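You operate a simulated robot arm through the tools that you are given. There is no shell and no other tool.

You are at the controls of a simulated robot arm. One attempt, no reset.

JOB
Close the gap on the display with two shims and clamp them.
Fine: slacken the clamp screw first; thicker shim before the thinner; the display ends at 0 mm, the third shim stays out; the drive stays locked off.

The check looks at the end state, three seconds after you hand in, the way a careful person would. Anything else that was tipped, shoved, dropped, spilled or broken makes it a failure.

ROBOT AND FRAMES
A 7-joint arm with a two-finger parallel gripper, fixed in place. Base frame: the origin is on the floor under the middle of its stand, x ahead of it, y to its left, z up. Units: mm, degrees, N and s.
With the tool pointing down near the work surface it reaches from about 220 to 740 mm from the base axis. Its first joint turns from -166.0 to 166.0 degrees. Payload 1.57 kg.
The TCP is the grasp point between the finger pads, 30 mm short of the fingertips. In the tool frame z runs along the fingers and y along their closing line. The gripper opens to 110 mm. The fingers are 24 mm wide and 12 mm thick; the gripper's body (48 by 112 mm) begins 78 mm behind the TCP.
Orientation is told as [roll, pitch, yaw] about the base's x, y, z axes, in that order, counted from this pose: with the fingers straight down and closing along the base's y, the tool's x points along the base's -x, its y along +y and its z along -z.

CONTROLS
- The arm moves only by the tool step_arm. Its argument "commands" is a list that holds one entry, the list of rows, each a list of 7 numbers: the shift along the tool's x, y, z in units of 50 mm (1.0 is 50 mm), then the turn, a rotation vector about the tool's x, y, z in units of 8 degrees (1.0 is 8 degrees), then the opening, from 0 (shut) to 1 (fully open). In form: [[[tx, ty, tz, ax, ay, az, hand], ...]]. A call has 1 to 20 rows; each row shifts and turns the commanded pose from where the row before left it, along the tool's axes as they then stand. A call with a number of a shift or a turn outside -1 to 1 is refused whole. Each row takes 0.2 s and may step no farther than 50 mm and 8.6 degrees from the row before; otherwise, or with a gripper value out of range, the whole call is refused. A pose out of reach is approached as far as the arm can. The call stops where the force on the tool passes 50 N (or 10 N more than at its start, if that is more) or the arm is blocked; 0.2 s more then pass. The fingers move at their own pace (about 45 mm/s each) and stop on an object; they squeeze with about 37 N. The grip force told is the motor's: it shows also when the fingers shut on nothing. Time passes only in rows, and 0.2 s behind the last, so rows that do not move let the fingers close. The reply holds the time, the measured pose of the TCP, the force on the tool along the base axes, the opening and the grip force, in the units named above and with some noise, with the torque about the TCP (base axes, N m) and any sound that the robot's microphone picked up.
- Cameras (640 x 400 px; columns grow to the right, rows downward): "scene" is fixed at [400.3, -490.8, 1453.4]; the picture's right is [1.00, 0.04, 0.00], its down [0.01, -0.35, -0.94] and it looks along [-0.04, 0.94, -0.35] (base axes); focal length 360 px, centre (320, 200). "wrist" rides on the gripper at [70, 16, -141] in the tool frame; the picture's right is [-0.23, 0.97, 0.00], its down [-0.85, -0.20, -0.48] and it looks along [-0.47, -0.11, 0.88] (tool axes); focal length 222 px, centre (320, 200).
- snapshot(camera): a new picture of that camera. It takes no simulated time.
- lift_body(by): slides the trunk up (or, below 0, down) by that many mm; the arm rides with it, the base frame stays. It gives what a move gives, with no picture.
- pixel_to_xyz(camera, pixels): for up to 12 pixels [column, row] of the newest picture of that camera ("zoom" is the newest enlarged one), the place [x, y, z] in the base frame of the surface seen there, good to about 3 mm, but the place of the scene camera against the robot may be out by one fixed shift of up to 12 mm in any direction. It takes no simulated time.
- close_up(camera, box): a new picture of the part [left, top, right, bottom] of that camera's present view, enlarged. It takes no simulated time.
- finish_job(): hands the job in; it is judged then, once.

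Unless the task says otherwise, let go and move clear before handing in.

The tools are called by a JSON object that holds its "op" and its "data". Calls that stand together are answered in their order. step_arm: Moves the arm, as the interface text tells. Its arguments: {"type":"object","properties":{"commands":{"type":"array"}},"required":["commands"]} The other tools are called the same way: lift_body (by) moves the trunk up or down; snapshot (camera) takes a picture; pixel_to_xyz (camera, pixels) gives the place of the surface under pixels of a picture; close_up (camera, box) takes an enlarged picture of a part of a camera's view; finish_job () hands the job in.

At the start:

```text
clock: 0.0
eef_pos: [37.9, 420.6, 996.1]
tcp_rot: [0.0, -0.1, 0.0]
force: [-0.1, 0.0, 0.0]
moment: [0.05, -0.03, -0.01]
finger_gap: 109.9
grip_force: 0.0
trunk travel left (down, up): [-525.0, 65.0]
```

scene: 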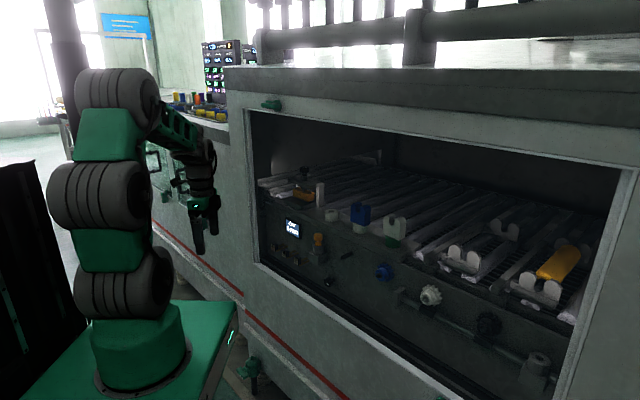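
wrist: 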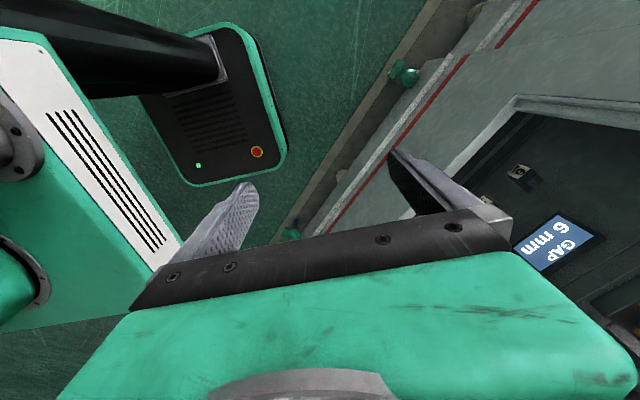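

The wrist picture shows a display reading "GAP 6 mm" at about (555,243), and the scene shows a recessed bay with knobs and slotted shims. I'll take enlarged pictures before moving anything.

{"op": "close_up", "data": {"camera": "scene", "box": [250, 150, 430, 300]}}

{"op": "close_up", "data": {"camera": "scene", "box": [400, 200, 620, 400]}}

{"op": "close_up", "data": {"camera": "wrist", "box": [440, 80, 640, 320]}}

```text
2.67 times, centred on (340, 225) of scene
```

zoom: 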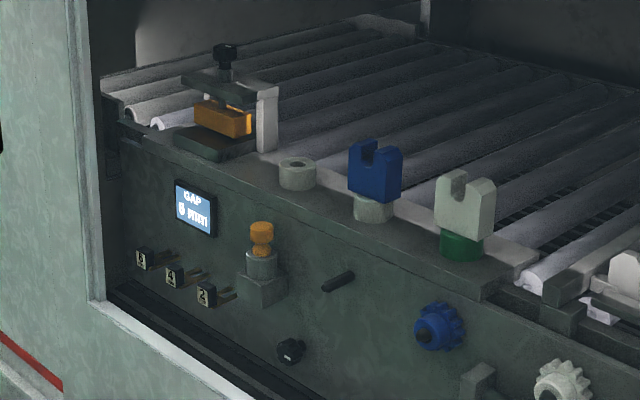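

```text
2.00 times, centred on (510, 300) of scene
```

zoom: 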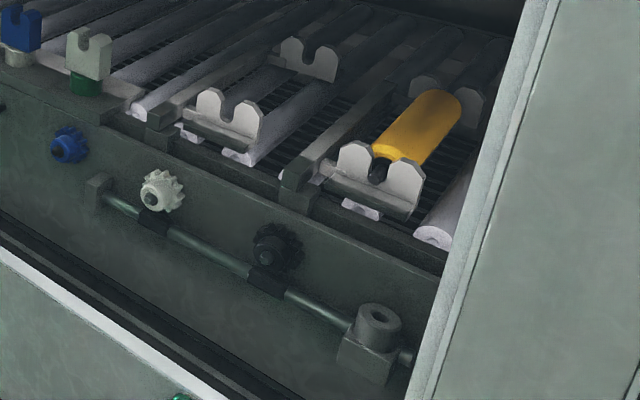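

```text
1.67 times, centred on (540, 200) of wrist
```

zoom: 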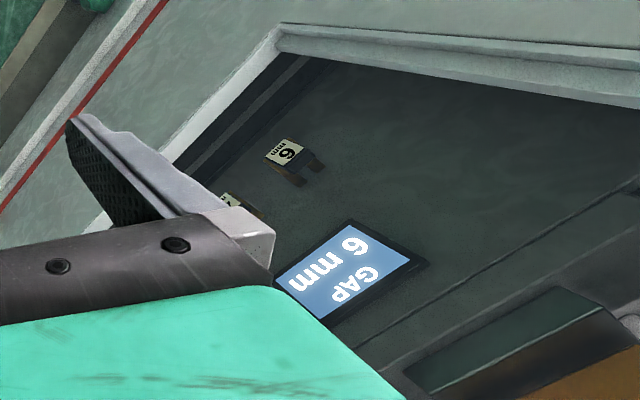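

The display reads 6 mm. Three labelled forked shims hang left of the orange item, and the clamp fixture with its black screw sits on top of the ledge. Next I'll read coordinates and zoom in further.

{"op": "close_up", "data": {"camera": "scene", "box": [275, 205, 355, 255]}}

{"op": "close_up", "data": {"camera": "scene", "box": [270, 155, 350, 205]}}

{"op": "pixel_to_xyz", "data": {"camera": "scene", "pixels": [[293, 228], [318, 240], [303, 172], [303, 194], [300, 206], [325, 193], [333, 215], [284, 247], [292, 252], [302, 257], [250, 225], [265, 265]]}}

```text
8.00 times, centred on (315, 230) of scene
```

zoom: 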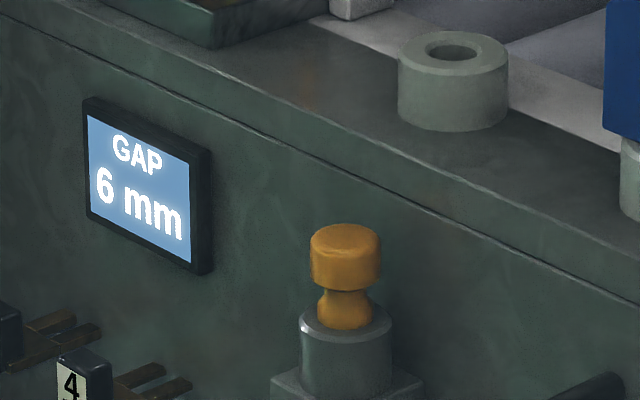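

```text
8.00 times, centred on (310, 180) of scene
```

zoom: 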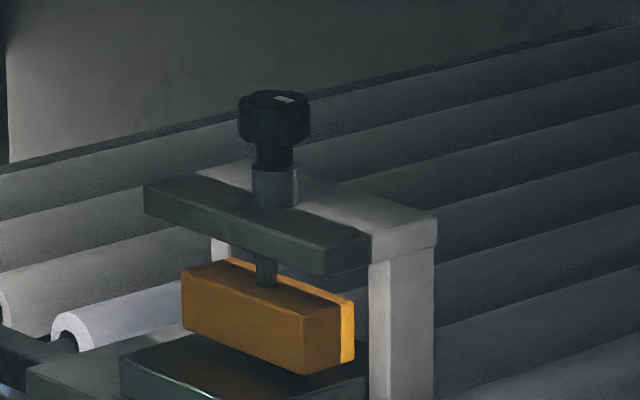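

```text
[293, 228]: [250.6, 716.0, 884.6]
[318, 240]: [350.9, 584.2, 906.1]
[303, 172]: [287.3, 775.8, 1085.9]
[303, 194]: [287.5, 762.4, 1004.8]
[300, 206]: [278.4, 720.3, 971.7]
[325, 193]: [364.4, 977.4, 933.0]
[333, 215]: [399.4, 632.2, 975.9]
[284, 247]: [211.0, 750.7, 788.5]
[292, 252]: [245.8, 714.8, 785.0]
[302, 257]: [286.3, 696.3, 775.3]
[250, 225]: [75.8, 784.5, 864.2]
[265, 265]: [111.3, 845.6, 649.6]
```

I have rough positions: display about (250,716,885), shims near z≈785 and the clamp knob near (287,776,1086). Now I'll work out the panel direction and the fixture geometry from more pixels.

{"op": "pixel_to_xyz", "data": {"camera": "scene", "pixels": [[290, 215], [340, 235], [400, 262], [280, 235], [325, 258], [360, 262], [350, 285], [460, 310], [292, 203], [320, 210], [360, 226], [400, 245]]}}

{"op": "close_up", "data": {"camera": "scene", "box": [275, 235, 355, 285]}}

{"op": "close_up", "data": {"camera": "scene", "box": [270, 180, 350, 230]}}

```text
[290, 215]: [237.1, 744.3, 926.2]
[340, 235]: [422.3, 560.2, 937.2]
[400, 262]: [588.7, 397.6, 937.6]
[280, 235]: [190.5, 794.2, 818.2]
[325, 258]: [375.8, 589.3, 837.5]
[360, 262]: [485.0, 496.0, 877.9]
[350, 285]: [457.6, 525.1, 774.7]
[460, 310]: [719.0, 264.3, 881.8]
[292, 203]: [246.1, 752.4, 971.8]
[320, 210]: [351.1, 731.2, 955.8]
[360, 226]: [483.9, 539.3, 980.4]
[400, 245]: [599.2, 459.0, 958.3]
```

```text
8.00 times, centred on (315, 260) of scene
```

zoom: 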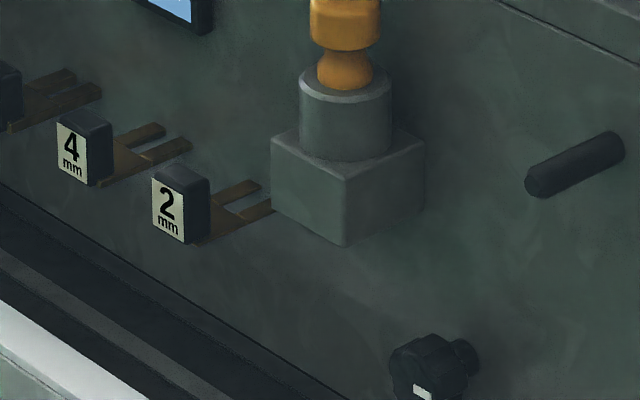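

```text
8.00 times, centred on (310, 205) of scene
```

zoom: 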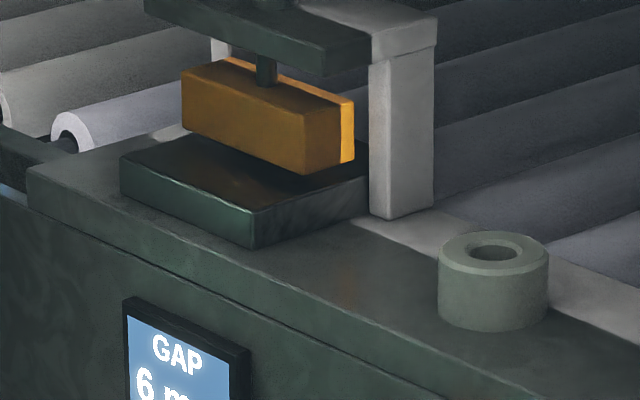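

The panel runs along (0.71,-0.70) with x+y≈983 and faces the robot. I'll measure the opening's frame next, then the shim, clamp and gap details.

{"op": "pixel_to_xyz", "data": {"camera": "scene", "pixels": [[243, 100], [243, 180], [243, 250], [320, 112], [400, 122], [500, 140], [610, 160], [300, 300], [360, 350], [255, 120], [258, 258], [620, 250]]}}

{"op": "close_up", "data": {"camera": "scene", "box": [276, 236, 316, 261]}}

```text
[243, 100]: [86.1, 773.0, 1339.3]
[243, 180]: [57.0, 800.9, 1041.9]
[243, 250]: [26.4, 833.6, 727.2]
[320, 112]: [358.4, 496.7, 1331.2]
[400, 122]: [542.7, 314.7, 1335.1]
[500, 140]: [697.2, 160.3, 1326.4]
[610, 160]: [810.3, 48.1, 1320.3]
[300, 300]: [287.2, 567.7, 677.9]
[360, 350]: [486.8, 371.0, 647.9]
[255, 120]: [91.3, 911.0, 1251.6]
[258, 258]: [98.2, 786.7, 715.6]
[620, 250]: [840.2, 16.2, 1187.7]
```

```text
16.00 times, centred on (296, 248) of scene
```

zoom: 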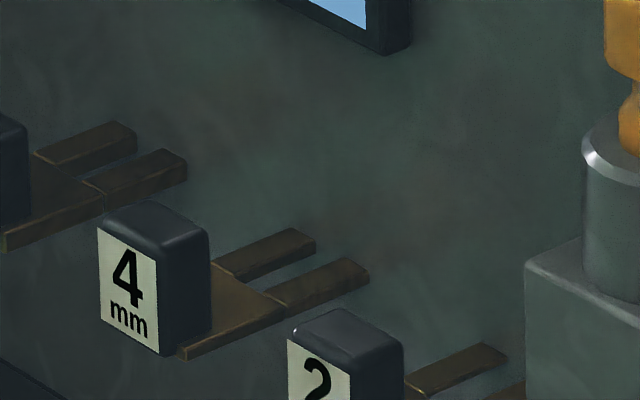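

Shim 4 is a black handle block on a forked brown plate, with its prongs toward the panel. I'll take detailed 3D points in this zoom.

{"op": "pixel_to_xyz", "data": {"camera": "zoom", "pixels": [[125, 285], [105, 240], [150, 345], [130, 212], [185, 225], [185, 290], [240, 305], [295, 238], [350, 272], [190, 350], [270, 250], [450, 150]]}}

{"op": "snapshot", "data": {"camera": "wrist"}}

```text
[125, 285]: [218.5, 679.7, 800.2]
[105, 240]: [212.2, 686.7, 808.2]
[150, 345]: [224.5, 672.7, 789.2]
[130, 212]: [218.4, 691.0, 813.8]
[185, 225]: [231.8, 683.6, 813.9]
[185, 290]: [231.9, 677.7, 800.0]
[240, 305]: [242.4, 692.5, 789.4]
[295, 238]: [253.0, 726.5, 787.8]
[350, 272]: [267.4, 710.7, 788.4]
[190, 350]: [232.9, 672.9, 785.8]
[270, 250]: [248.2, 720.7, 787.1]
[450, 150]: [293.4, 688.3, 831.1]
```

```text
taken
```

wrist: 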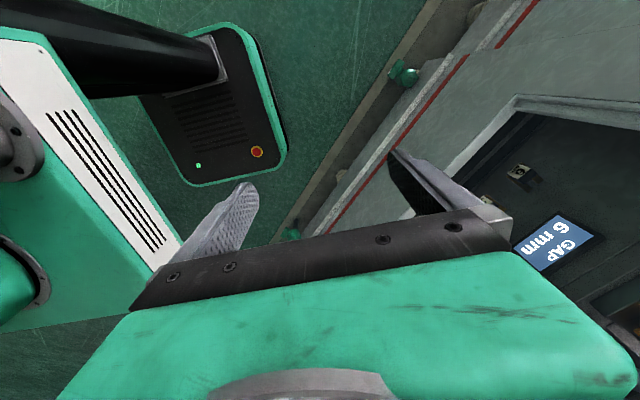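

Shim 4's label face is at x+y≈898, its prong tips at ≈980 (close to the panel), and its handle spans z≈786 to 814. Next I'll measure the clamp fixture.

{"op": "close_up", "data": {"camera": "scene", "box": [284, 160, 332, 190]}}

{"op": "pixel_to_xyz", "data": {"camera": "zoom", "pixels": [[240, 155], [200, 180], [280, 195], [240, 210], [240, 240], [240, 275], [80, 280], [300, 340], [400, 290], [470, 340], [240, 320], [225, 380]]}}

{"op": "close_up", "data": {"camera": "scene", "box": [280, 182, 328, 212]}}

```text
13.33 times, centred on (308, 175) of scene
```

zoom: 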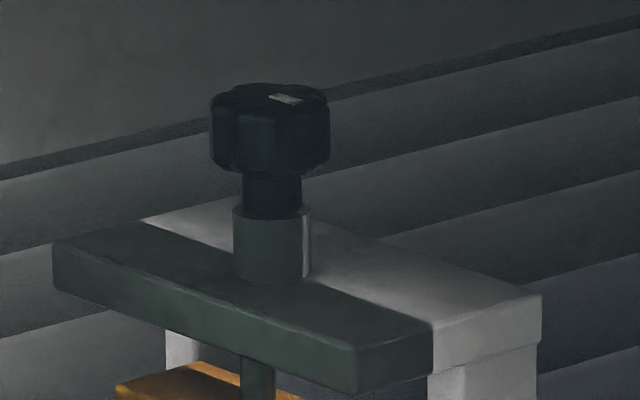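

```text
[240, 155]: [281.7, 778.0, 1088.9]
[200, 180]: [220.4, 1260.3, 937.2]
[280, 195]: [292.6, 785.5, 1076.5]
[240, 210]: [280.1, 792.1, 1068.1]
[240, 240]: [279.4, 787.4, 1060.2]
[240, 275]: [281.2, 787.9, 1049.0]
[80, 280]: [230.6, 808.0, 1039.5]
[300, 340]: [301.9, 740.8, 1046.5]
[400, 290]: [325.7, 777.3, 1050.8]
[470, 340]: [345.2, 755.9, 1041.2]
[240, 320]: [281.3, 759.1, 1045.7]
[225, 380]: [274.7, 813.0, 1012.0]
```

```text
13.33 times, centred on (304, 197) of scene
```

zoom: 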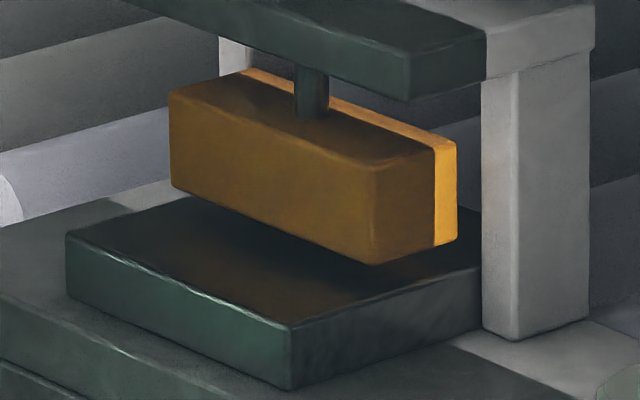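

The screw runs down through a portal crossbar onto an orange jaw, with a gap above a dark base plate. I'll measure these edges.

{"op": "pixel_to_xyz", "data": {"camera": "zoom", "pixels": [[180, 180], [365, 255], [365, 180], [180, 100], [430, 240], [75, 240], [285, 320], [285, 375], [75, 290], [470, 275], [515, 330], [200, 260]]}}

{"op": "close_up", "data": {"camera": "scene", "box": [284, 160, 332, 190]}}

{"op": "pixel_to_xyz", "data": {"camera": "zoom", "pixels": [[285, 98], [230, 100], [270, 115], [270, 150], [225, 150], [315, 150], [270, 190], [60, 245], [350, 350], [355, 385], [60, 285], [430, 330]]}}

```text
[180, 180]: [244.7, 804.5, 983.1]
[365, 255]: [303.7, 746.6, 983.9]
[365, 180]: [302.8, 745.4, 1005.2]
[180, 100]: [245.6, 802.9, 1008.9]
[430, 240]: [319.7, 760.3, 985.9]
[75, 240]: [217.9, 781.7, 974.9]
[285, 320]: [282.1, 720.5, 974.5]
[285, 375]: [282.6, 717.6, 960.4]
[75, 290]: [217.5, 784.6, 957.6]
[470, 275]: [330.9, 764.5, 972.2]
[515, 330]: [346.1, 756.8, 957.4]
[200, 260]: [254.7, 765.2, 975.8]
```

```text
13.33 times, centred on (308, 175) of scene
```

zoom: 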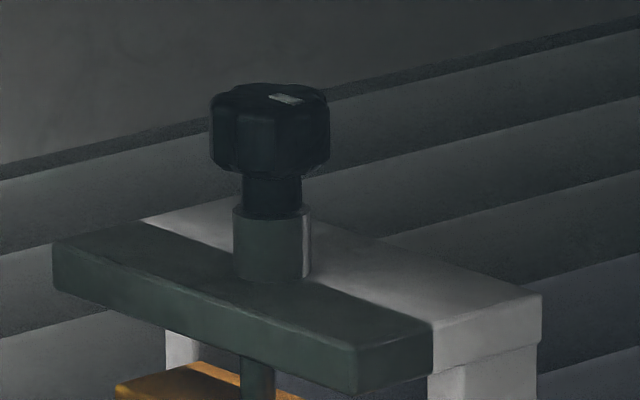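

```text
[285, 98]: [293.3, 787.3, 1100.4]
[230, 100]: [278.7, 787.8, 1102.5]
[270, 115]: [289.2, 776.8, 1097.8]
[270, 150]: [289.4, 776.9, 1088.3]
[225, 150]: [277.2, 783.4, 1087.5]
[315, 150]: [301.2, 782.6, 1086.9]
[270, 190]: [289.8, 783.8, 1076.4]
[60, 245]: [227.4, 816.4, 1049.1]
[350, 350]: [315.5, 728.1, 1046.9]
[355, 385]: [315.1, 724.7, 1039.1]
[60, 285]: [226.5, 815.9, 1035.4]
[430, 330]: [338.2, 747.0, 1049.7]
```

The base plate is at z≈975 with its front edge at u=(x+y)/√2≈707. The jaw front is at u≈742, and the knob is at about (289,783,1078–1100). I'll yaw the tool 45° so the wrist camera faces the panel, and move toward it gradually.

{"op": "step_arm", "data": {"commands": [[[0, 0, 0, 0, 0, -0.9375, 1], [0, 0, 0, 0, 0, -0.9375, 1], [0, 0, 0, 0, 0, -0.9375, 1], [0, 0, 0, 0, 0, -0.9375, 1], [0, 0, 0, 0, 0, -0.9375, 1], [0, 0, 0, 0, 0, -0.9375, 1]]]}}

{"op": "snapshot", "data": {"camera": "wrist"}}

```text
clock: 1.4
eef_pos: [38.3, 420.5, 996.6]
tcp_rot: [0.0, 0.0, 45.1]
force: [0.3, 0.0, -1.2]
moment: [0.01, -0.01, 0.0]
finger_gap: 110.1
grip_force: 0.0
trunk travel left (down, up): [-525.0, 65.0]
```

```text
taken
```

wrist: 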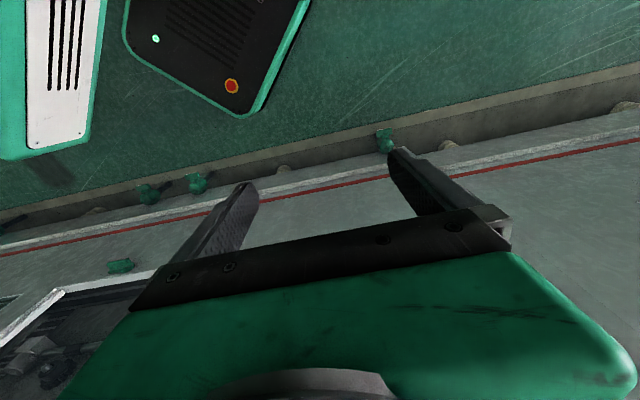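

The yaw went as planned, but the gripper body hides everything outward of it. I'll move outward 100 mm, well short of the frame at u≈607, and pitch the tool to horizontal facing the panel.

{"op": "step_arm", "data": {"commands": [[[-1, 0, 0, 0, 0, 0, 1], [-1, 0, 0, 0, 0, 0, 1], [0, 0, 0, 0, -0.9375, 0, 1], [0, 0, 0, 0, -0.9375, 0, 1], [0, 0, 0, 0, -0.9375, 0, 1], [0, 0, 0, 0, -0.9375, 0, 1], [0, 0, 0, 0, -0.9375, 0, 1], [0, 0, 0, 0, -0.9375, 0, 1], [0, 0, 0, 0, -0.9375, 0, 1], [0, 0, 0, 0, -0.9375, 0, 1], [0, 0, 0, 0, -0.9375, 0, 1], [0, 0, 0, 0, -0.9375, 0, 1], [0, 0, 0, 0, -0.9375, 0, 1], [0, 0, 0, 0, -0.9375, 0, 1]]]}}

{"op": "snapshot", "data": {"camera": "wrist"}}

{"op": "snapshot", "data": {"camera": "scene"}}

```text
clock: 3.8
eef_pos: [200.6, 484.9, 1025.4]
tcp_rot: [8.6, -64.7, 26.0]
force: [-0.1, 0.2, -0.4]
moment: [0.02, 0.02, 0.02]
finger_gap: 110.1
grip_force: 0.2
trunk travel left (down, up): [-525.0, 65.0]
stopped in row 11: the arm was blocked; the commanded pose is now the measured one
```

```text
taken
```

wrist: 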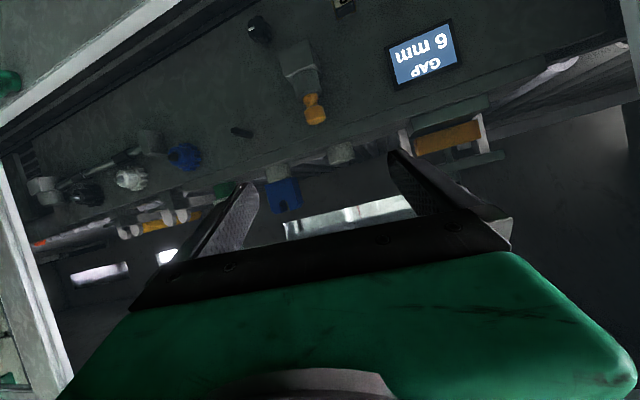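

```text
taken
```

scene: 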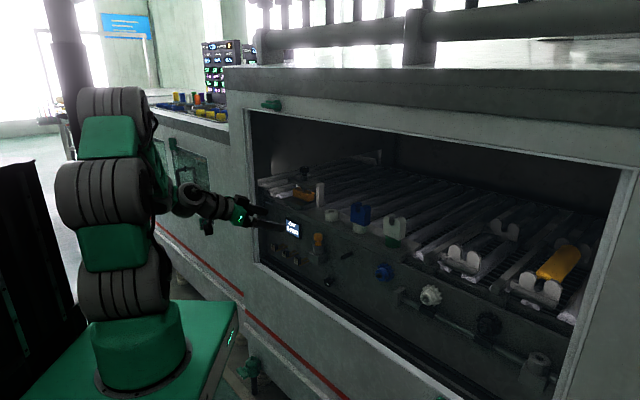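

The arm was blocked at row 11 because it was too close to its base, so it stopped at (200,485,1025) with a skewed orientation. I'll move sideways and outward to about (134,629,1000), still in front of the frame, and finish turning to horizontal there.

{"op": "step_arm", "data": {"commands": [[[0.105, 0.772, 0.1885, 0, 0, 0, 1], [0.105, 0.772, 0.1885, 0, 0, 0, 1], [0.105, 0.772, 0.1885, 0, 0, 0, 1], [0.105, 0.772, 0.1885, 0, 0, 0, 1]]]}}

{"op": "snapshot", "data": {"camera": "scene"}}

```text
clock: 5.0
eef_pos: [169.6, 628.3, 1020.4]
tcp_rot: [13.4, -64.8, 18.3]
force: [-0.4, -0.4, -0.3]
moment: [-0.01, 0.0, -0.03]
finger_gap: 110.1
grip_force: 0.0
trunk travel left (down, up): [-525.0, 65.0]
stopped in row 4: the arm was blocked; the commanded pose is now the measured one
```

```text
taken
```

scene: 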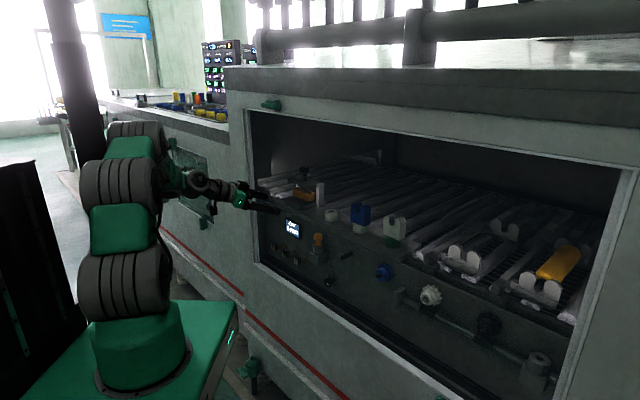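

The arm was blocked again near a pitch of -65°, which looks like a wrist limit because the shoulder is high relative to the work. I'll measure the arm's joints in the scene picture to decide how far to lower the trunk.

{"op": "pixel_to_xyz", "data": {"camera": "scene", "pixels": [[140, 350], [115, 285], [120, 230], [120, 185], [130, 150], [135, 130], [165, 180], [195, 185], [225, 195], [255, 205], [90, 240], [145, 300]]}}

{"op": "close_up", "data": {"camera": "scene", "box": [40, 90, 320, 300]}}

```text
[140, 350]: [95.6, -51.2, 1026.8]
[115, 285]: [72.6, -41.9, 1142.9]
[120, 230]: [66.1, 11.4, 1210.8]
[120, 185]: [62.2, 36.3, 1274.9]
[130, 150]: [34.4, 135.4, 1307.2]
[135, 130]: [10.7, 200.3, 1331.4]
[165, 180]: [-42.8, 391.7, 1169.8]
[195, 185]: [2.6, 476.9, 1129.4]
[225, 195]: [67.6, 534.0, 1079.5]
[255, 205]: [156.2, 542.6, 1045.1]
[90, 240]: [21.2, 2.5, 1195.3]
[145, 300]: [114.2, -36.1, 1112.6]
```

```text
1.90 times, centred on (180, 195) of scene
```

zoom: 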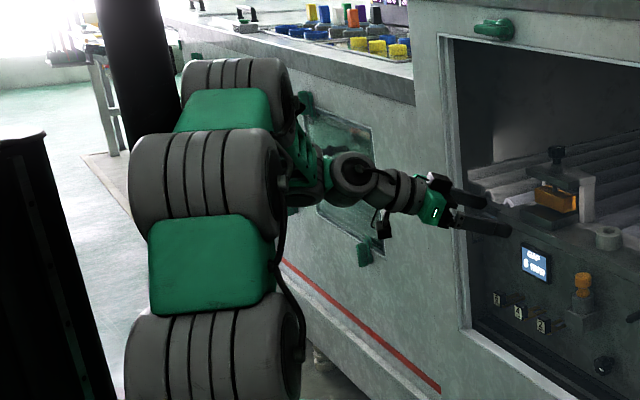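

The forearm currently drops steeply from an elbow at z≈1310, and the tool points azimuth 33°, 25° below horizontal. To learn which rolls the wrist allows, I'll try a small roll about the tool axis; the opening around the fingers is empty here.

{"op": "step_arm", "data": {"commands": [[[0, 0, -0.4, 0, 0, 0, 1], [0, 0, 0, 0, 0, 0.9, 1], [0, 0, 0, 0, 0, 0.9, 1], [0, 0, 0, 0, 0, 0.9, 1], [0, 0, 0, 0, 0, 0.9, 1]]]}}

```text
clock: 6.2
eef_pos: [174.3, 613.8, 1028.9]
tcp_rot: [51.8, -48.3, -28.5]
force: [-0.4, 0.5, 0.6]
moment: [0.0, -0.01, -0.02]
finger_gap: 110.1
grip_force: 0.1
trunk travel left (down, up): [-525.0, 65.0]
```

The roll completed, though x is about 20 mm off the command. I'll wait a moment to see whether it settles.

{"op": "step_arm", "data": {"commands": [[[0, 0, 0, 0, 0, 0, 1], [0, 0, 0, 0, 0, 0, 1]]]}}

{"op": "pixel_to_xyz", "data": {"camera": "scene", "pixels": [[210, 320], [60, 360], [140, 330], [220, 370]]}}

```text
clock: 6.8
eef_pos: [174.6, 614.0, 1028.3]
tcp_rot: [51.7, -48.3, -28.4]
force: [0.4, 0.1, 0.6]
moment: [-0.02, 0.03, -0.02]
finger_gap: 110.1
grip_force: 0.1
trunk travel left (down, up): [-525.0, 65.0]
```

```text
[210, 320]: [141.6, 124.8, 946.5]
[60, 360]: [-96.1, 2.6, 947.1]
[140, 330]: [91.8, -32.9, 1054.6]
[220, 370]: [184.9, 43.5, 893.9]
```

The pose settled with an offset, so the limit isn't the roll joint. Lowering the trunk should let the forearm come in more level, and the fingers (u≈585) stay clear of the shims (u≥635). I'll lower it 150 mm.

{"op": "lift_body", "data": {"by": -150}}

{"op": "snapshot", "data": {"camera": "scene"}}

{"op": "snapshot", "data": {"camera": "wrist"}}

```text
clock: 8.5
eef_pos: [176.0, 614.0, 879.3]
tcp_rot: [51.8, -48.2, -28.4]
force: [-0.5, 0.5, 0.3]
moment: [0.0, -0.02, 0.02]
finger_gap: 110.0
grip_force: 0.1
trunk travel left (down, up): [-375.0, 215.0]
```

```text
taken
```

scene: 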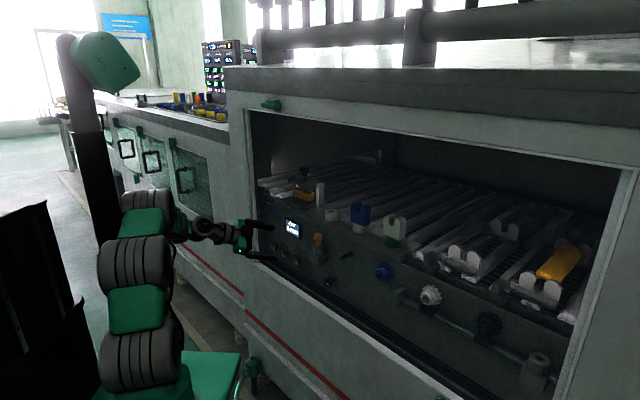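

```text
taken
```

wrist: 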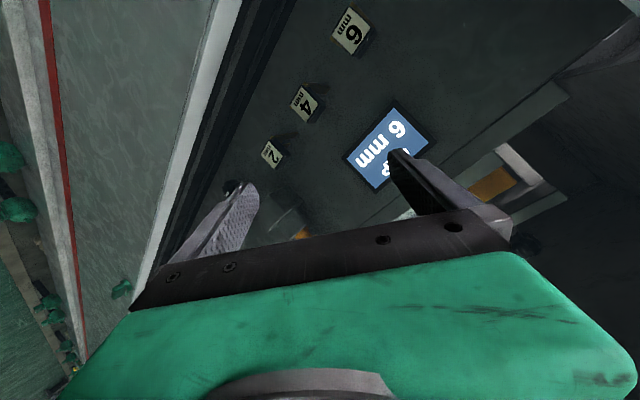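

The wrist view now shows all three shims (6 at (352,30), 4 at (305,103), 2 at (270,153)), the display and the jaw. I'll measure them with the wrist camera and compare with the scene camera to find the fixed shift.

{"op": "pixel_to_xyz", "data": {"camera": "wrist", "pixels": [[351, 30], [304, 103], [269, 153], [387, 130], [360, 185], [425, 150], [300, 60], [495, 180], [470, 195], [310, 85], [295, 120], [318, 105]]}}

{"op": "close_up", "data": {"camera": "scene", "box": [270, 205, 350, 255]}}

{"op": "close_up", "data": {"camera": "wrist", "box": [240, 0, 400, 180]}}

```text
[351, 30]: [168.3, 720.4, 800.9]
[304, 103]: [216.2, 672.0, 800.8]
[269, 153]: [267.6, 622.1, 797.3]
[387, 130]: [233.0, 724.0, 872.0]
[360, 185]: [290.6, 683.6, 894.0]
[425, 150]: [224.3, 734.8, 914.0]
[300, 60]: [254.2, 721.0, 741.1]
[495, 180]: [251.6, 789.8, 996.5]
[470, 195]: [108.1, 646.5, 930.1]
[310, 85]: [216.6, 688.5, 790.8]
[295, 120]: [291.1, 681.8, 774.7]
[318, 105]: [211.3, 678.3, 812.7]
```

```text
8.00 times, centred on (310, 230) of scene
```

zoom: 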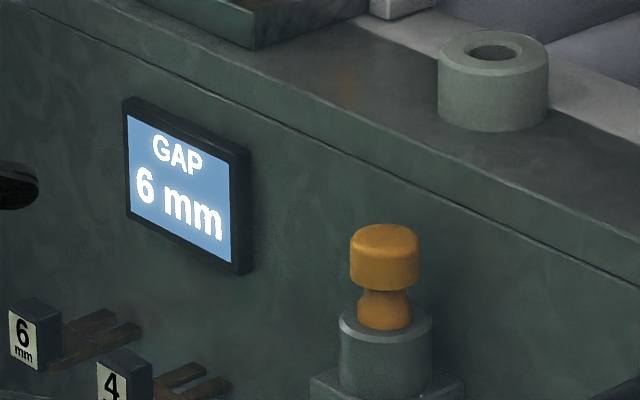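

```text
2.22 times, centred on (320, 90) of wrist
```

zoom: 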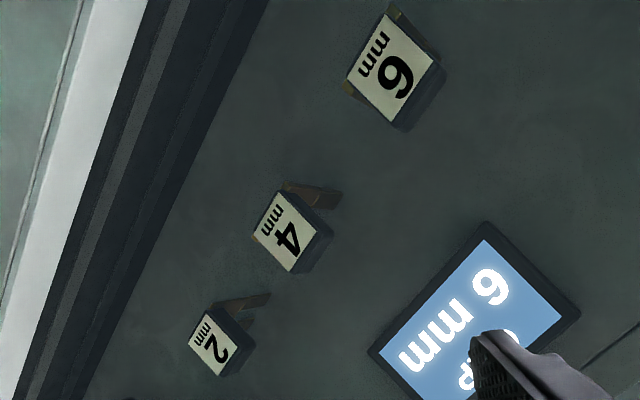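

The wrist camera puts label 4 at (216,672,801), so the scene camera reads about 7 mm too deep. I'll look at the arm's shape now before choosing an orientation.

{"op": "close_up", "data": {"camera": "scene", "box": [80, 170, 290, 400]}}

{"op": "pixel_to_xyz", "data": {"camera": "zoom", "pixels": [[150, 320], [125, 235], [125, 160], [130, 90], [155, 40], [210, 85], [250, 105], [290, 110], [330, 125], [60, 320], [200, 110], [190, 50]]}}

```text
1.74 times, centred on (185, 285) of scene
```

zoom: 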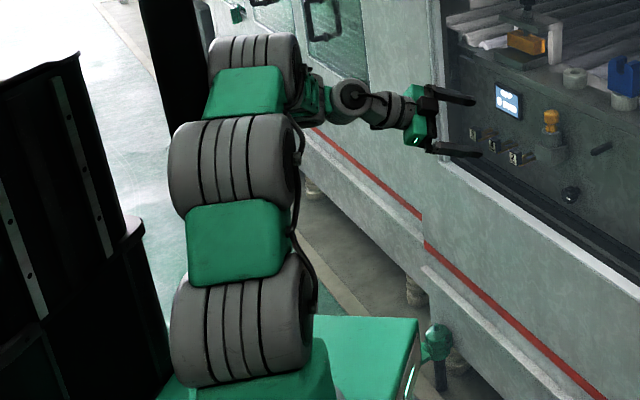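

```text
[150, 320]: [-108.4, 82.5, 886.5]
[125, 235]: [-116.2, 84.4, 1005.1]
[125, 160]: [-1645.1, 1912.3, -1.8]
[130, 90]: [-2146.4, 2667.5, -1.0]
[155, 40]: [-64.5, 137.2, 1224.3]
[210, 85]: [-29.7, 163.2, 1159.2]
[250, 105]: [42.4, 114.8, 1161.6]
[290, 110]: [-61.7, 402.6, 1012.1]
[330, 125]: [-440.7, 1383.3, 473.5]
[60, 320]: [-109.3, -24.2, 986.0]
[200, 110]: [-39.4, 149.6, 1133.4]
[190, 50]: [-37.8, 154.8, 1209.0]
```

The arm is lower now. I'll try rotating the tool to fully horizontal facing the panel at this height, with the TCP staying at about (176,614,879), outside the panel zone.

{"op": "step_arm", "data": {"commands": [[[0, 0, 0, -0.4297, -0.403, -0.7773, 1], [0, 0, 0, -0.4297, -0.403, -0.7773, 1], [0, 0, 0, -0.4297, -0.403, -0.7773, 1], [0, 0, 0, -0.4297, -0.403, -0.7773, 1], [0, 0, 0, -0.4297, -0.403, -0.7773, 1], [0, 0, 0, -0.4297, -0.403, -0.7773, 1], [0, 0, 0, 0, 0, 0, 1]]]}}

{"op": "snapshot", "data": {"camera": "scene"}}

{"op": "snapshot", "data": {"camera": "wrist"}}

```text
clock: 10.3
eef_pos: [181.6, 615.7, 892.8]
tcp_rot: [119.4, -88.7, -75.2]
force: [0.7, -0.5, 0.2]
moment: [0.01, 0.02, -0.02]
finger_gap: 110.1
grip_force: 0.1
trunk travel left (down, up): [-375.0, 215.0]
stopped in row 7: the arm was blocked; the commanded pose is now the measured one
```

```text
taken
```

scene: 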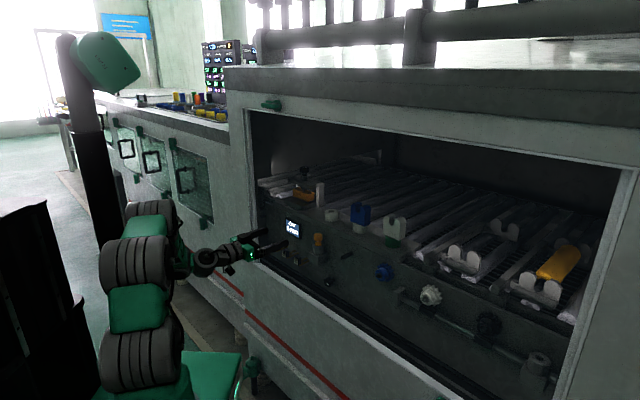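

```text
taken
```

wrist: 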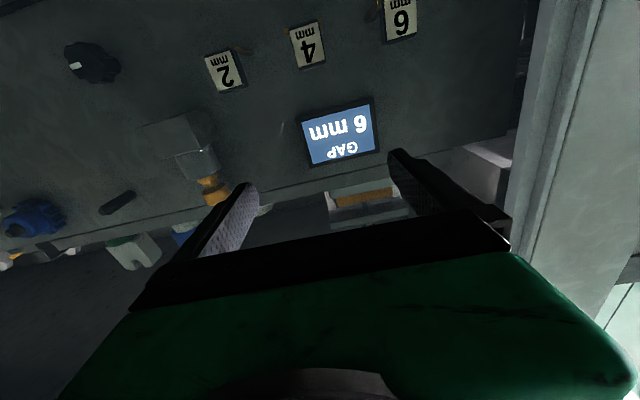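

The tool is now horizontal at azimuth ≈44°, and the wrist view shows the panel upside-down. Tool-down access to the knob would hit the lintel at about z≈1300, so I'll turn it with a horizontal tool. I'll raise the trunk 180 mm in this same arm shape and look at the knob.

{"op": "lift_body", "data": {"by": 180}}

{"op": "snapshot", "data": {"camera": "wrist"}}

{"op": "snapshot", "data": {"camera": "scene"}}

```text
clock: 12.3
eef_pos: [181.0, 616.0, 1072.7]
tcp_rot: [120.2, -88.7, -76.0]
force: [0.6, -0.3, -0.2]
moment: [-0.03, 0.0, 0.02]
finger_gap: 109.9
grip_force: 0.0
trunk travel left (down, up): [-555.0, 35.0]
```

```text
taken
```

wrist: 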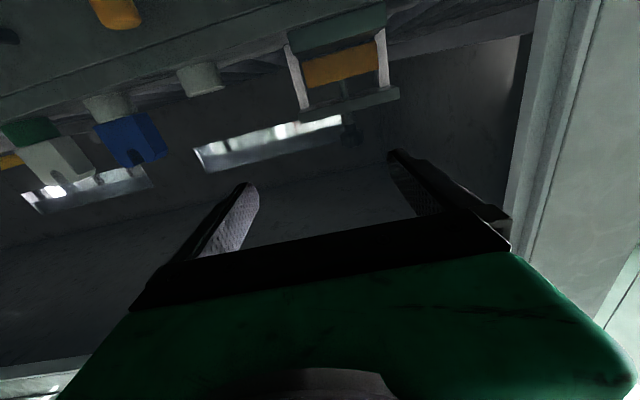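

```text
taken
```

scene: 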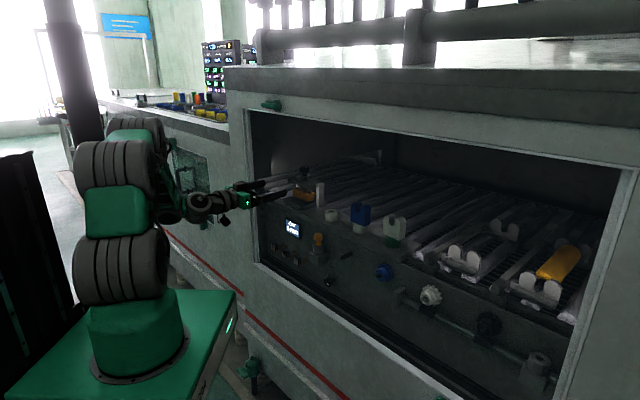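

The knob shows at about (351,135), below the crossbar in this upside-down view. I'll zoom and measure it with the wrist camera.

{"op": "close_up", "data": {"camera": "wrist", "box": [270, 0, 430, 160]}}

{"op": "pixel_to_xyz", "data": {"camera": "wrist", "pixels": [[351, 133], [345, 133], [358, 133], [351, 140], [350, 122], [320, 105], [370, 98], [340, 65], [340, 80], [300, 90], [385, 75], [340, 25]]}}

```text
2.50 times, centred on (350, 80) of wrist
```

zoom: 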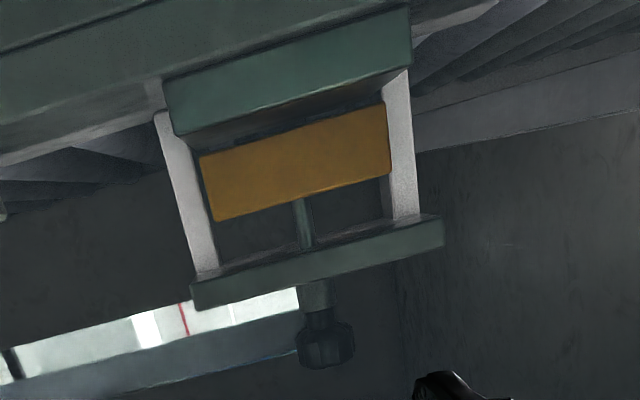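

```text
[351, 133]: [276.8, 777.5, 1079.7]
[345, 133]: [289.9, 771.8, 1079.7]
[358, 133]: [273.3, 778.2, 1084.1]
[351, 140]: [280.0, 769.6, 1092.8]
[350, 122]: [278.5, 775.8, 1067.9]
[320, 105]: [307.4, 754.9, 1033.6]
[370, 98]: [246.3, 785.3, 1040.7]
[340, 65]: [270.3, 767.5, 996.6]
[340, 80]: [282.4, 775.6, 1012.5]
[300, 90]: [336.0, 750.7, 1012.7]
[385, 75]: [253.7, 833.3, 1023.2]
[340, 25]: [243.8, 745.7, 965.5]
```

From the ray through (352,138), the knob centre is about (288,781,1091), which matches the shift-corrected scene value. I'll align laterally and advance about 130 mm with the fingers open, then check.

{"op": "step_arm", "data": {"commands": [[[-0.15, 0.445, 0, 0, 0, 0, 1], [-0.15, 0.445, 0, 0, 0, 0, 1], [0, 0, 0.6, 0, 0, 0, 1], [0, 0, 0.7, 0, 0, 0, 1], [0, 0, 0.7, 0, 0, 0, 1], [0, 0, 0.6, 0, 0, 0, 1], [0, 0, 0, 0, 0, 0, 1]]]}}

{"op": "snapshot", "data": {"camera": "wrist"}}

{"op": "snapshot", "data": {"camera": "scene"}}

```text
clock: 13.9
eef_pos: [242.5, 737.5, 1088.0]
tcp_rot: [120.0, -88.7, -75.5]
force: [-0.1, 0.3, -0.3]
moment: [0.04, -0.02, 0.01]
finger_gap: 109.9
grip_force: 0.0
trunk travel left (down, up): [-555.0, 35.0]
```

```text
taken
```

wrist: 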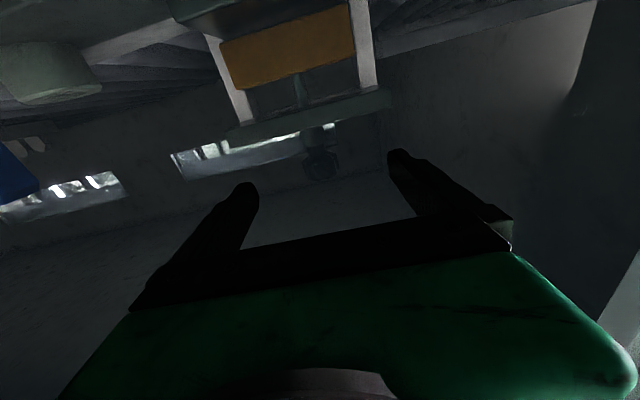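

```text
taken
```

scene: 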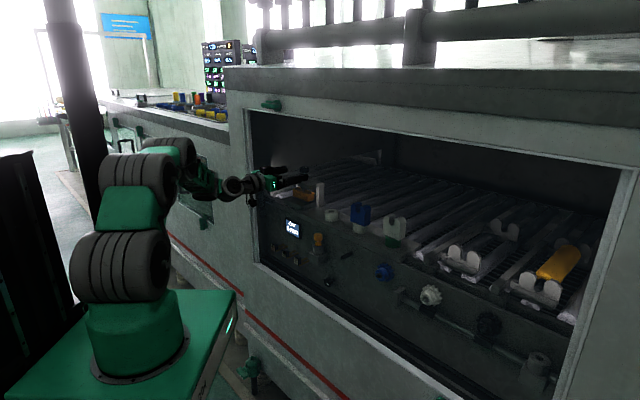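

The arm tracked well and the knob now shows at (321,160), centred between the fingers. I'll zoom to check its height and mark before closing in.

{"op": "close_up", "data": {"camera": "wrist", "box": [270, 100, 370, 180]}}

{"op": "close_up", "data": {"camera": "scene", "box": [260, 150, 340, 210]}}

{"op": "pixel_to_xyz", "data": {"camera": "wrist", "pixels": [[321, 155], [321, 165], [321, 172], [312, 160], [330, 160], [318, 140], [300, 125], [380, 105], [260, 130]]}}

```text
5.00 times, centred on (320, 140) of wrist
```

zoom: 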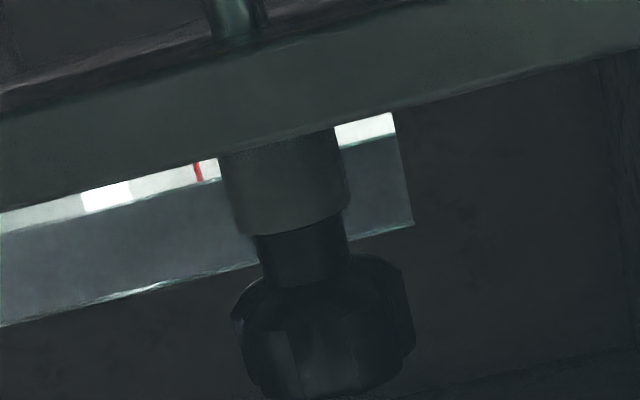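

```text
6.67 times, centred on (300, 180) of scene
```

zoom: 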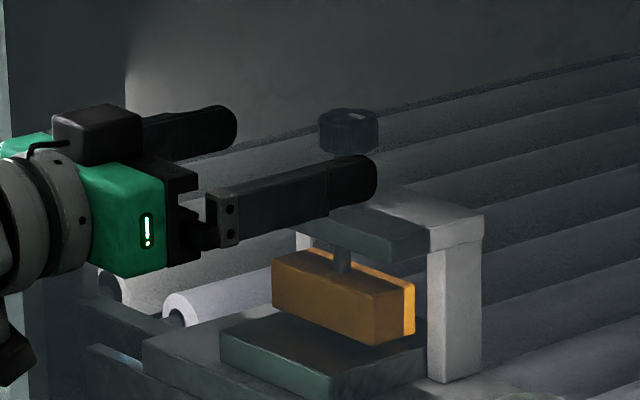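

```text
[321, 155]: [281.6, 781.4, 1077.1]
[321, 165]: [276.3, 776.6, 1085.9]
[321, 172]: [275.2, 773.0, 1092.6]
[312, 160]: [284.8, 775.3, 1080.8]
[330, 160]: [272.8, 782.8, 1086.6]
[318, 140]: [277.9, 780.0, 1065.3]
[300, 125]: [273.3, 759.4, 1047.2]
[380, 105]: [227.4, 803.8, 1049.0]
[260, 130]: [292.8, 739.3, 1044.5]
```

The knob spans z≈1078–1100 and is laterally centred on the tool. I'll advance so the knob axis sits at the TCP and turn the open gripper clockwise to about azimuth 28°, which gives a longer counter-clockwise stroke.

{"op": "step_arm", "data": {"commands": [[[-0.02, 0, 0.45, 0, 0, 0, 1], [0, 0, 0.45, 0, 0, 0, 1], [0, 0, 0.36, 0, 0, 0, 1], [0, 0, 0, 0.8, 0, 0, 1], [0, 0, 0, 0.8, 0, 0, 1], [0, 0, 0, 0, 0, 0, 1]]]}}

{"op": "snapshot", "data": {"camera": "wrist"}}

{"op": "close_up", "data": {"camera": "scene", "box": [240, 140, 340, 220]}}

```text
clock: 15.3
eef_pos: [286.4, 773.3, 1093.1]
tcp_rot: [107.1, -88.7, -75.5]
force: [0.4, 0.0, -0.2]
moment: [0.01, -0.02, -0.01]
finger_gap: 110.0
grip_force: 0.1
out of reach, approached as far as the arm can: row 5
trunk travel left (down, up): [-555.0, 35.0]
```

```text
taken
```

wrist: 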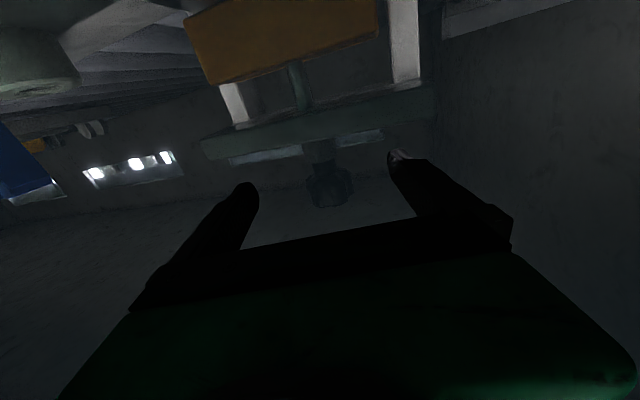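

```text
5.00 times, centred on (290, 180) of scene
```

zoom: 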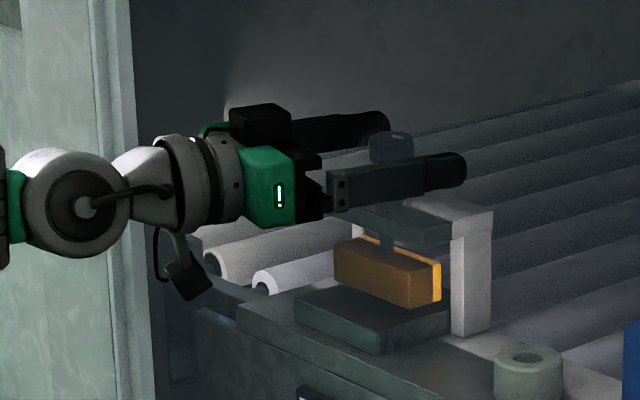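

Row 5 was out of reach: at azimuth 31.6° the TCP falls about 8 mm short of the knob axis. I'll rotate back to ≈38°, where the reach is easier, and check the alignment.

{"op": "step_arm", "data": {"commands": [[[0, 0, 0, -0.8, 0, 0, 1], [0, 0, 0, 0, 0, 0, 1]]]}}

{"op": "close_up", "data": {"camera": "wrist", "box": [240, 100, 440, 260]}}

```text
clock: 15.9
eef_pos: [286.8, 774.4, 1093.1]
tcp_rot: [113.7, -88.6, -75.8]
force: [0.9, -0.2, 0.9]
moment: [-0.01, 0.04, -0.01]
finger_gap: 110.2
grip_force: 0.1
trunk travel left (down, up): [-555.0, 35.0]
```

```text
2.50 times, centred on (340, 180) of wrist
```

zoom: 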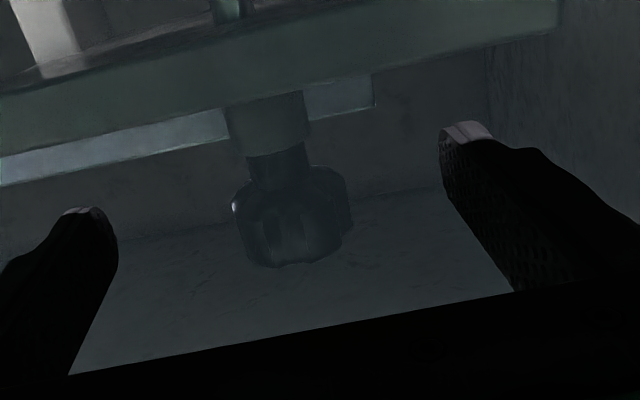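

At azimuth 37.9° the knob (zoom (293,225)) sits about 5 mm to the tool's +y and 5 mm ahead. I'll shift to centre it and then close the fingers.

{"op": "step_arm", "data": {"commands": [[[0.04, 0.1, 0.1, 0, 0, 0, 1], [0, 0, 0, 0, 0, 0, 1]]]}}

{"op": "close_up", "data": {"camera": "wrist", "box": [240, 100, 440, 260]}}

```text
clock: 16.5
eef_pos: [288.8, 781.3, 1090.0]
tcp_rot: [114.1, -88.7, -75.9]
force: [0.3, 0.4, 0.1]
moment: [-0.02, 0.01, 0.01]
finger_gap: 109.9
grip_force: 0.0
trunk travel left (down, up): [-555.0, 35.0]
```

```text
2.50 times, centred on (340, 180) of wrist
```

zoom: 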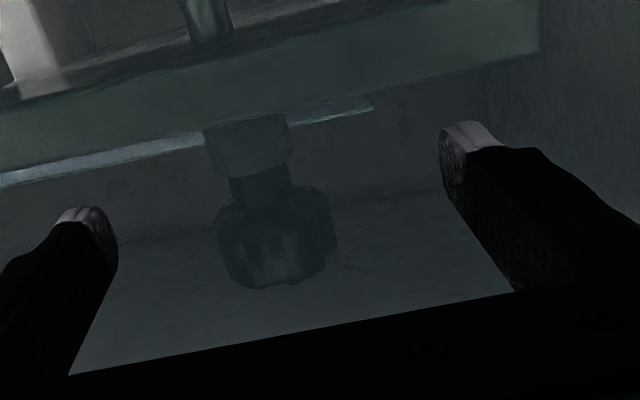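

The TCP is at (288.8,781.3,1090) with the knob centred. I'll close the fingers on it.

{"op": "step_arm", "data": {"commands": [[[0, 0, 0, 0, 0, 0, 0.5], [0, 0, 0, 0, 0, 0, 0.35], [0, 0, 0, 0, 0, 0, 0.2], [0, 0, 0, 0, 0, 0, 0.1], [0, 0, 0, 0, 0, 0, 0], [0, 0, 0, 0, 0, 0, 0], [0, 0, 0, 0, 0, 0, 0]]]}}

{"op": "close_up", "data": {"camera": "wrist", "box": [240, 100, 440, 260]}}

{"op": "close_up", "data": {"camera": "scene", "box": [260, 140, 340, 200]}}

```text
clock: 18.1
eef_pos: [286.7, 782.6, 1091.1]
tcp_rot: [115.1, -88.7, -76.9]
force: [-2.0, 5.5, 0.9]
moment: [-0.49, -0.2, 0.01]
finger_gap: 33.9
grip_force: 33.7
trunk travel left (down, up): [-555.0, 35.0]
```

```text
2.50 times, centred on (340, 180) of wrist
```

zoom: 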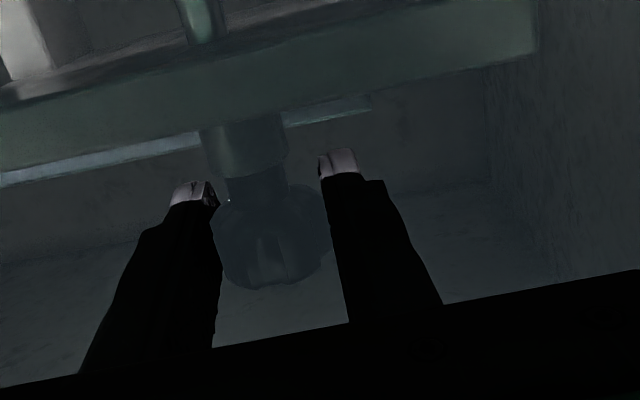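

```text
6.67 times, centred on (300, 170) of scene
```

zoom: 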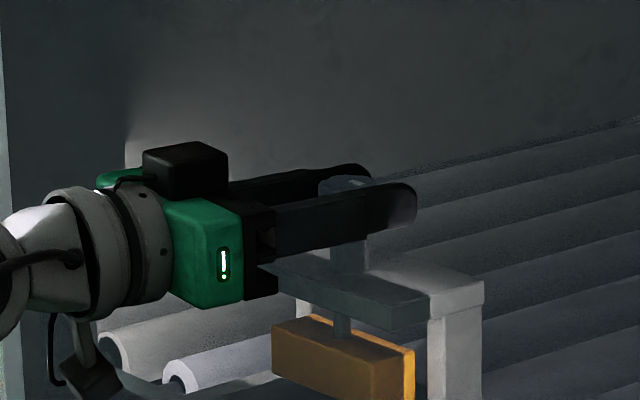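

I have the knob gripped at 33.9 mm with only about 5 N of side force. I'll relieve the 2 mm lateral offset and begin turning counter-clockwise in small steps, watching the torque.

{"op": "step_arm", "data": {"commands": [[[0, 0.04, 0, 0, 0, 0, 0], [0, 0, 0, -0.5, 0, 0, 0], [0, 0, 0, -0.5, 0, 0, 0], [0, 0, 0, -0.5, 0, 0, 0], [0, 0, 0, -0.5, 0, 0, 0]]]}}

{"op": "close_up", "data": {"camera": "scene", "box": [260, 140, 340, 200]}}

```text
clock: 19.3
eef_pos: [286.2, 780.6, 1090.4]
tcp_rot: [130.2, -88.9, -76.2]
force: [-0.8, -7.3, -1.1]
moment: [-1.33, -0.13, -0.09]
finger_gap: 33.8
grip_force: 41.6
trunk travel left (down, up): [-555.0, 35.0]
```

```text
6.67 times, centred on (300, 170) of scene
```

zoom: 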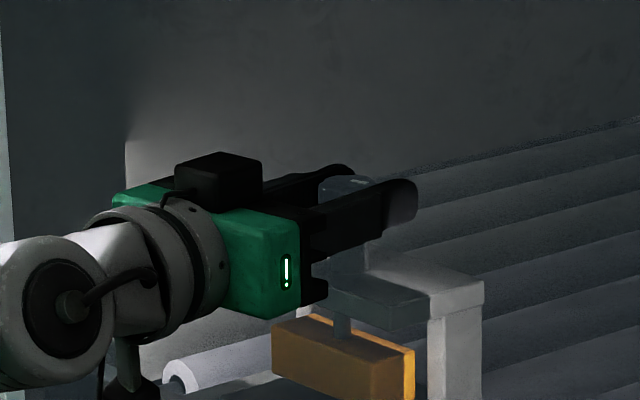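

The gripper has turned 16° with small forces, and the grip is steady. I'll keep turning counter-clockwise.

{"op": "step_arm", "data": {"commands": [[[0, 0, 0, -0.5, 0, 0, 0], [0, 0, 0, -0.5, 0, 0, 0], [0, 0, 0, -0.5, 0, 0, 0], [0, 0, 0, -0.5, 0, 0, 0], [0, 0, 0, -0.5, 0, 0, 0], [0, 0, 0, -0.5, 0, 0, 0]]]}}

{"op": "close_up", "data": {"camera": "scene", "box": [260, 140, 340, 200]}}

{"op": "close_up", "data": {"camera": "wrist", "box": [240, 100, 440, 260]}}

```text
clock: 20.7
eef_pos: [288.3, 781.7, 1090.4]
tcp_rot: [154.6, -88.7, -76.6]
force: [9.8, -11.9, -5.7]
moment: [-0.52, -0.48, -0.07]
finger_gap: 33.2
grip_force: 41.0
trunk travel left (down, up): [-555.0, 35.0]
```

```text
6.67 times, centred on (300, 170) of scene
```

zoom: 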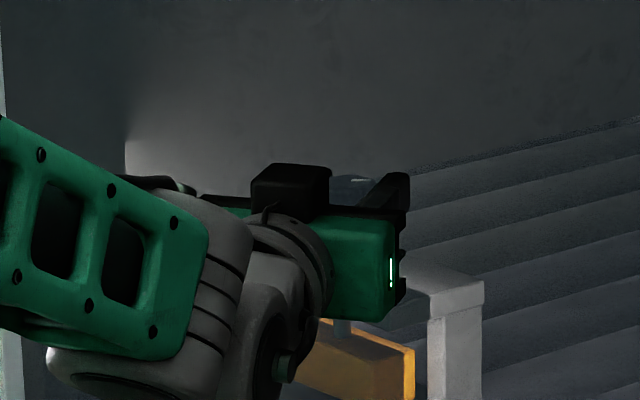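

```text
2.50 times, centred on (340, 180) of wrist
```

zoom: 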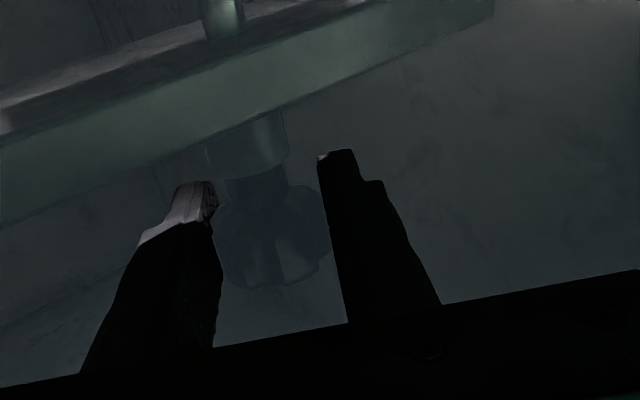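

Azimuth is now 78°, so the knob has turned about 40° and the lobes look unchanged relative to the fingers. I'll continue counter-clockwise with a slight recentring.

{"op": "step_arm", "data": {"commands": [[[0, -0.03, -0.03, -0.5, 0, 0, 0], [0, -0.02, -0.02, -0.5, 0, 0, 0], [0, 0, 0, -0.5, 0, 0, 0], [0, 0, 0, -0.5, 0, 0, 0], [0, 0, 0, -0.5, 0, 0, 0], [0, 0, 0, -0.5, 0, 0, 0]]]}}

{"op": "snapshot", "data": {"camera": "scene"}}

{"op": "close_up", "data": {"camera": "wrist", "box": [240, 100, 440, 260]}}

```text
clock: 22.1
eef_pos: [288.2, 781.8, 1090.5]
tcp_rot: [179.3, -88.6, -77.1]
force: [6.9, 13.0, -1.6]
moment: [0.4, 0.36, -0.05]
finger_gap: 33.1
grip_force: 41.3
trunk travel left (down, up): [-555.0, 35.0]
```

```text
taken
```

scene: 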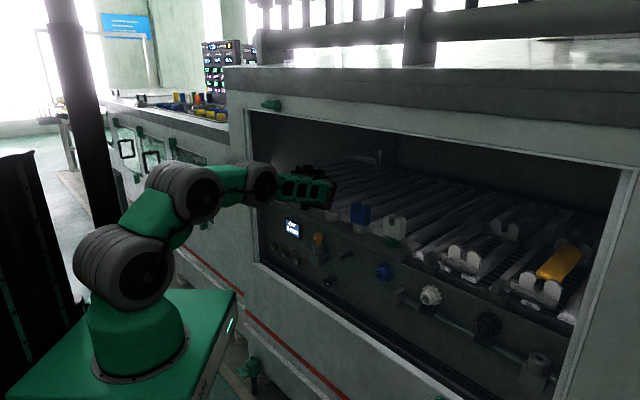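

```text
2.50 times, centred on (340, 180) of wrist
```

zoom: 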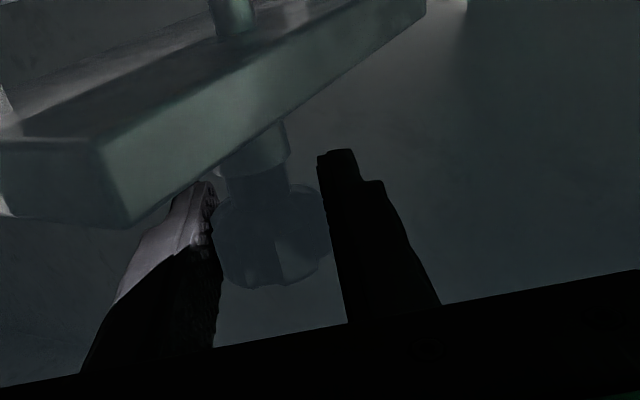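

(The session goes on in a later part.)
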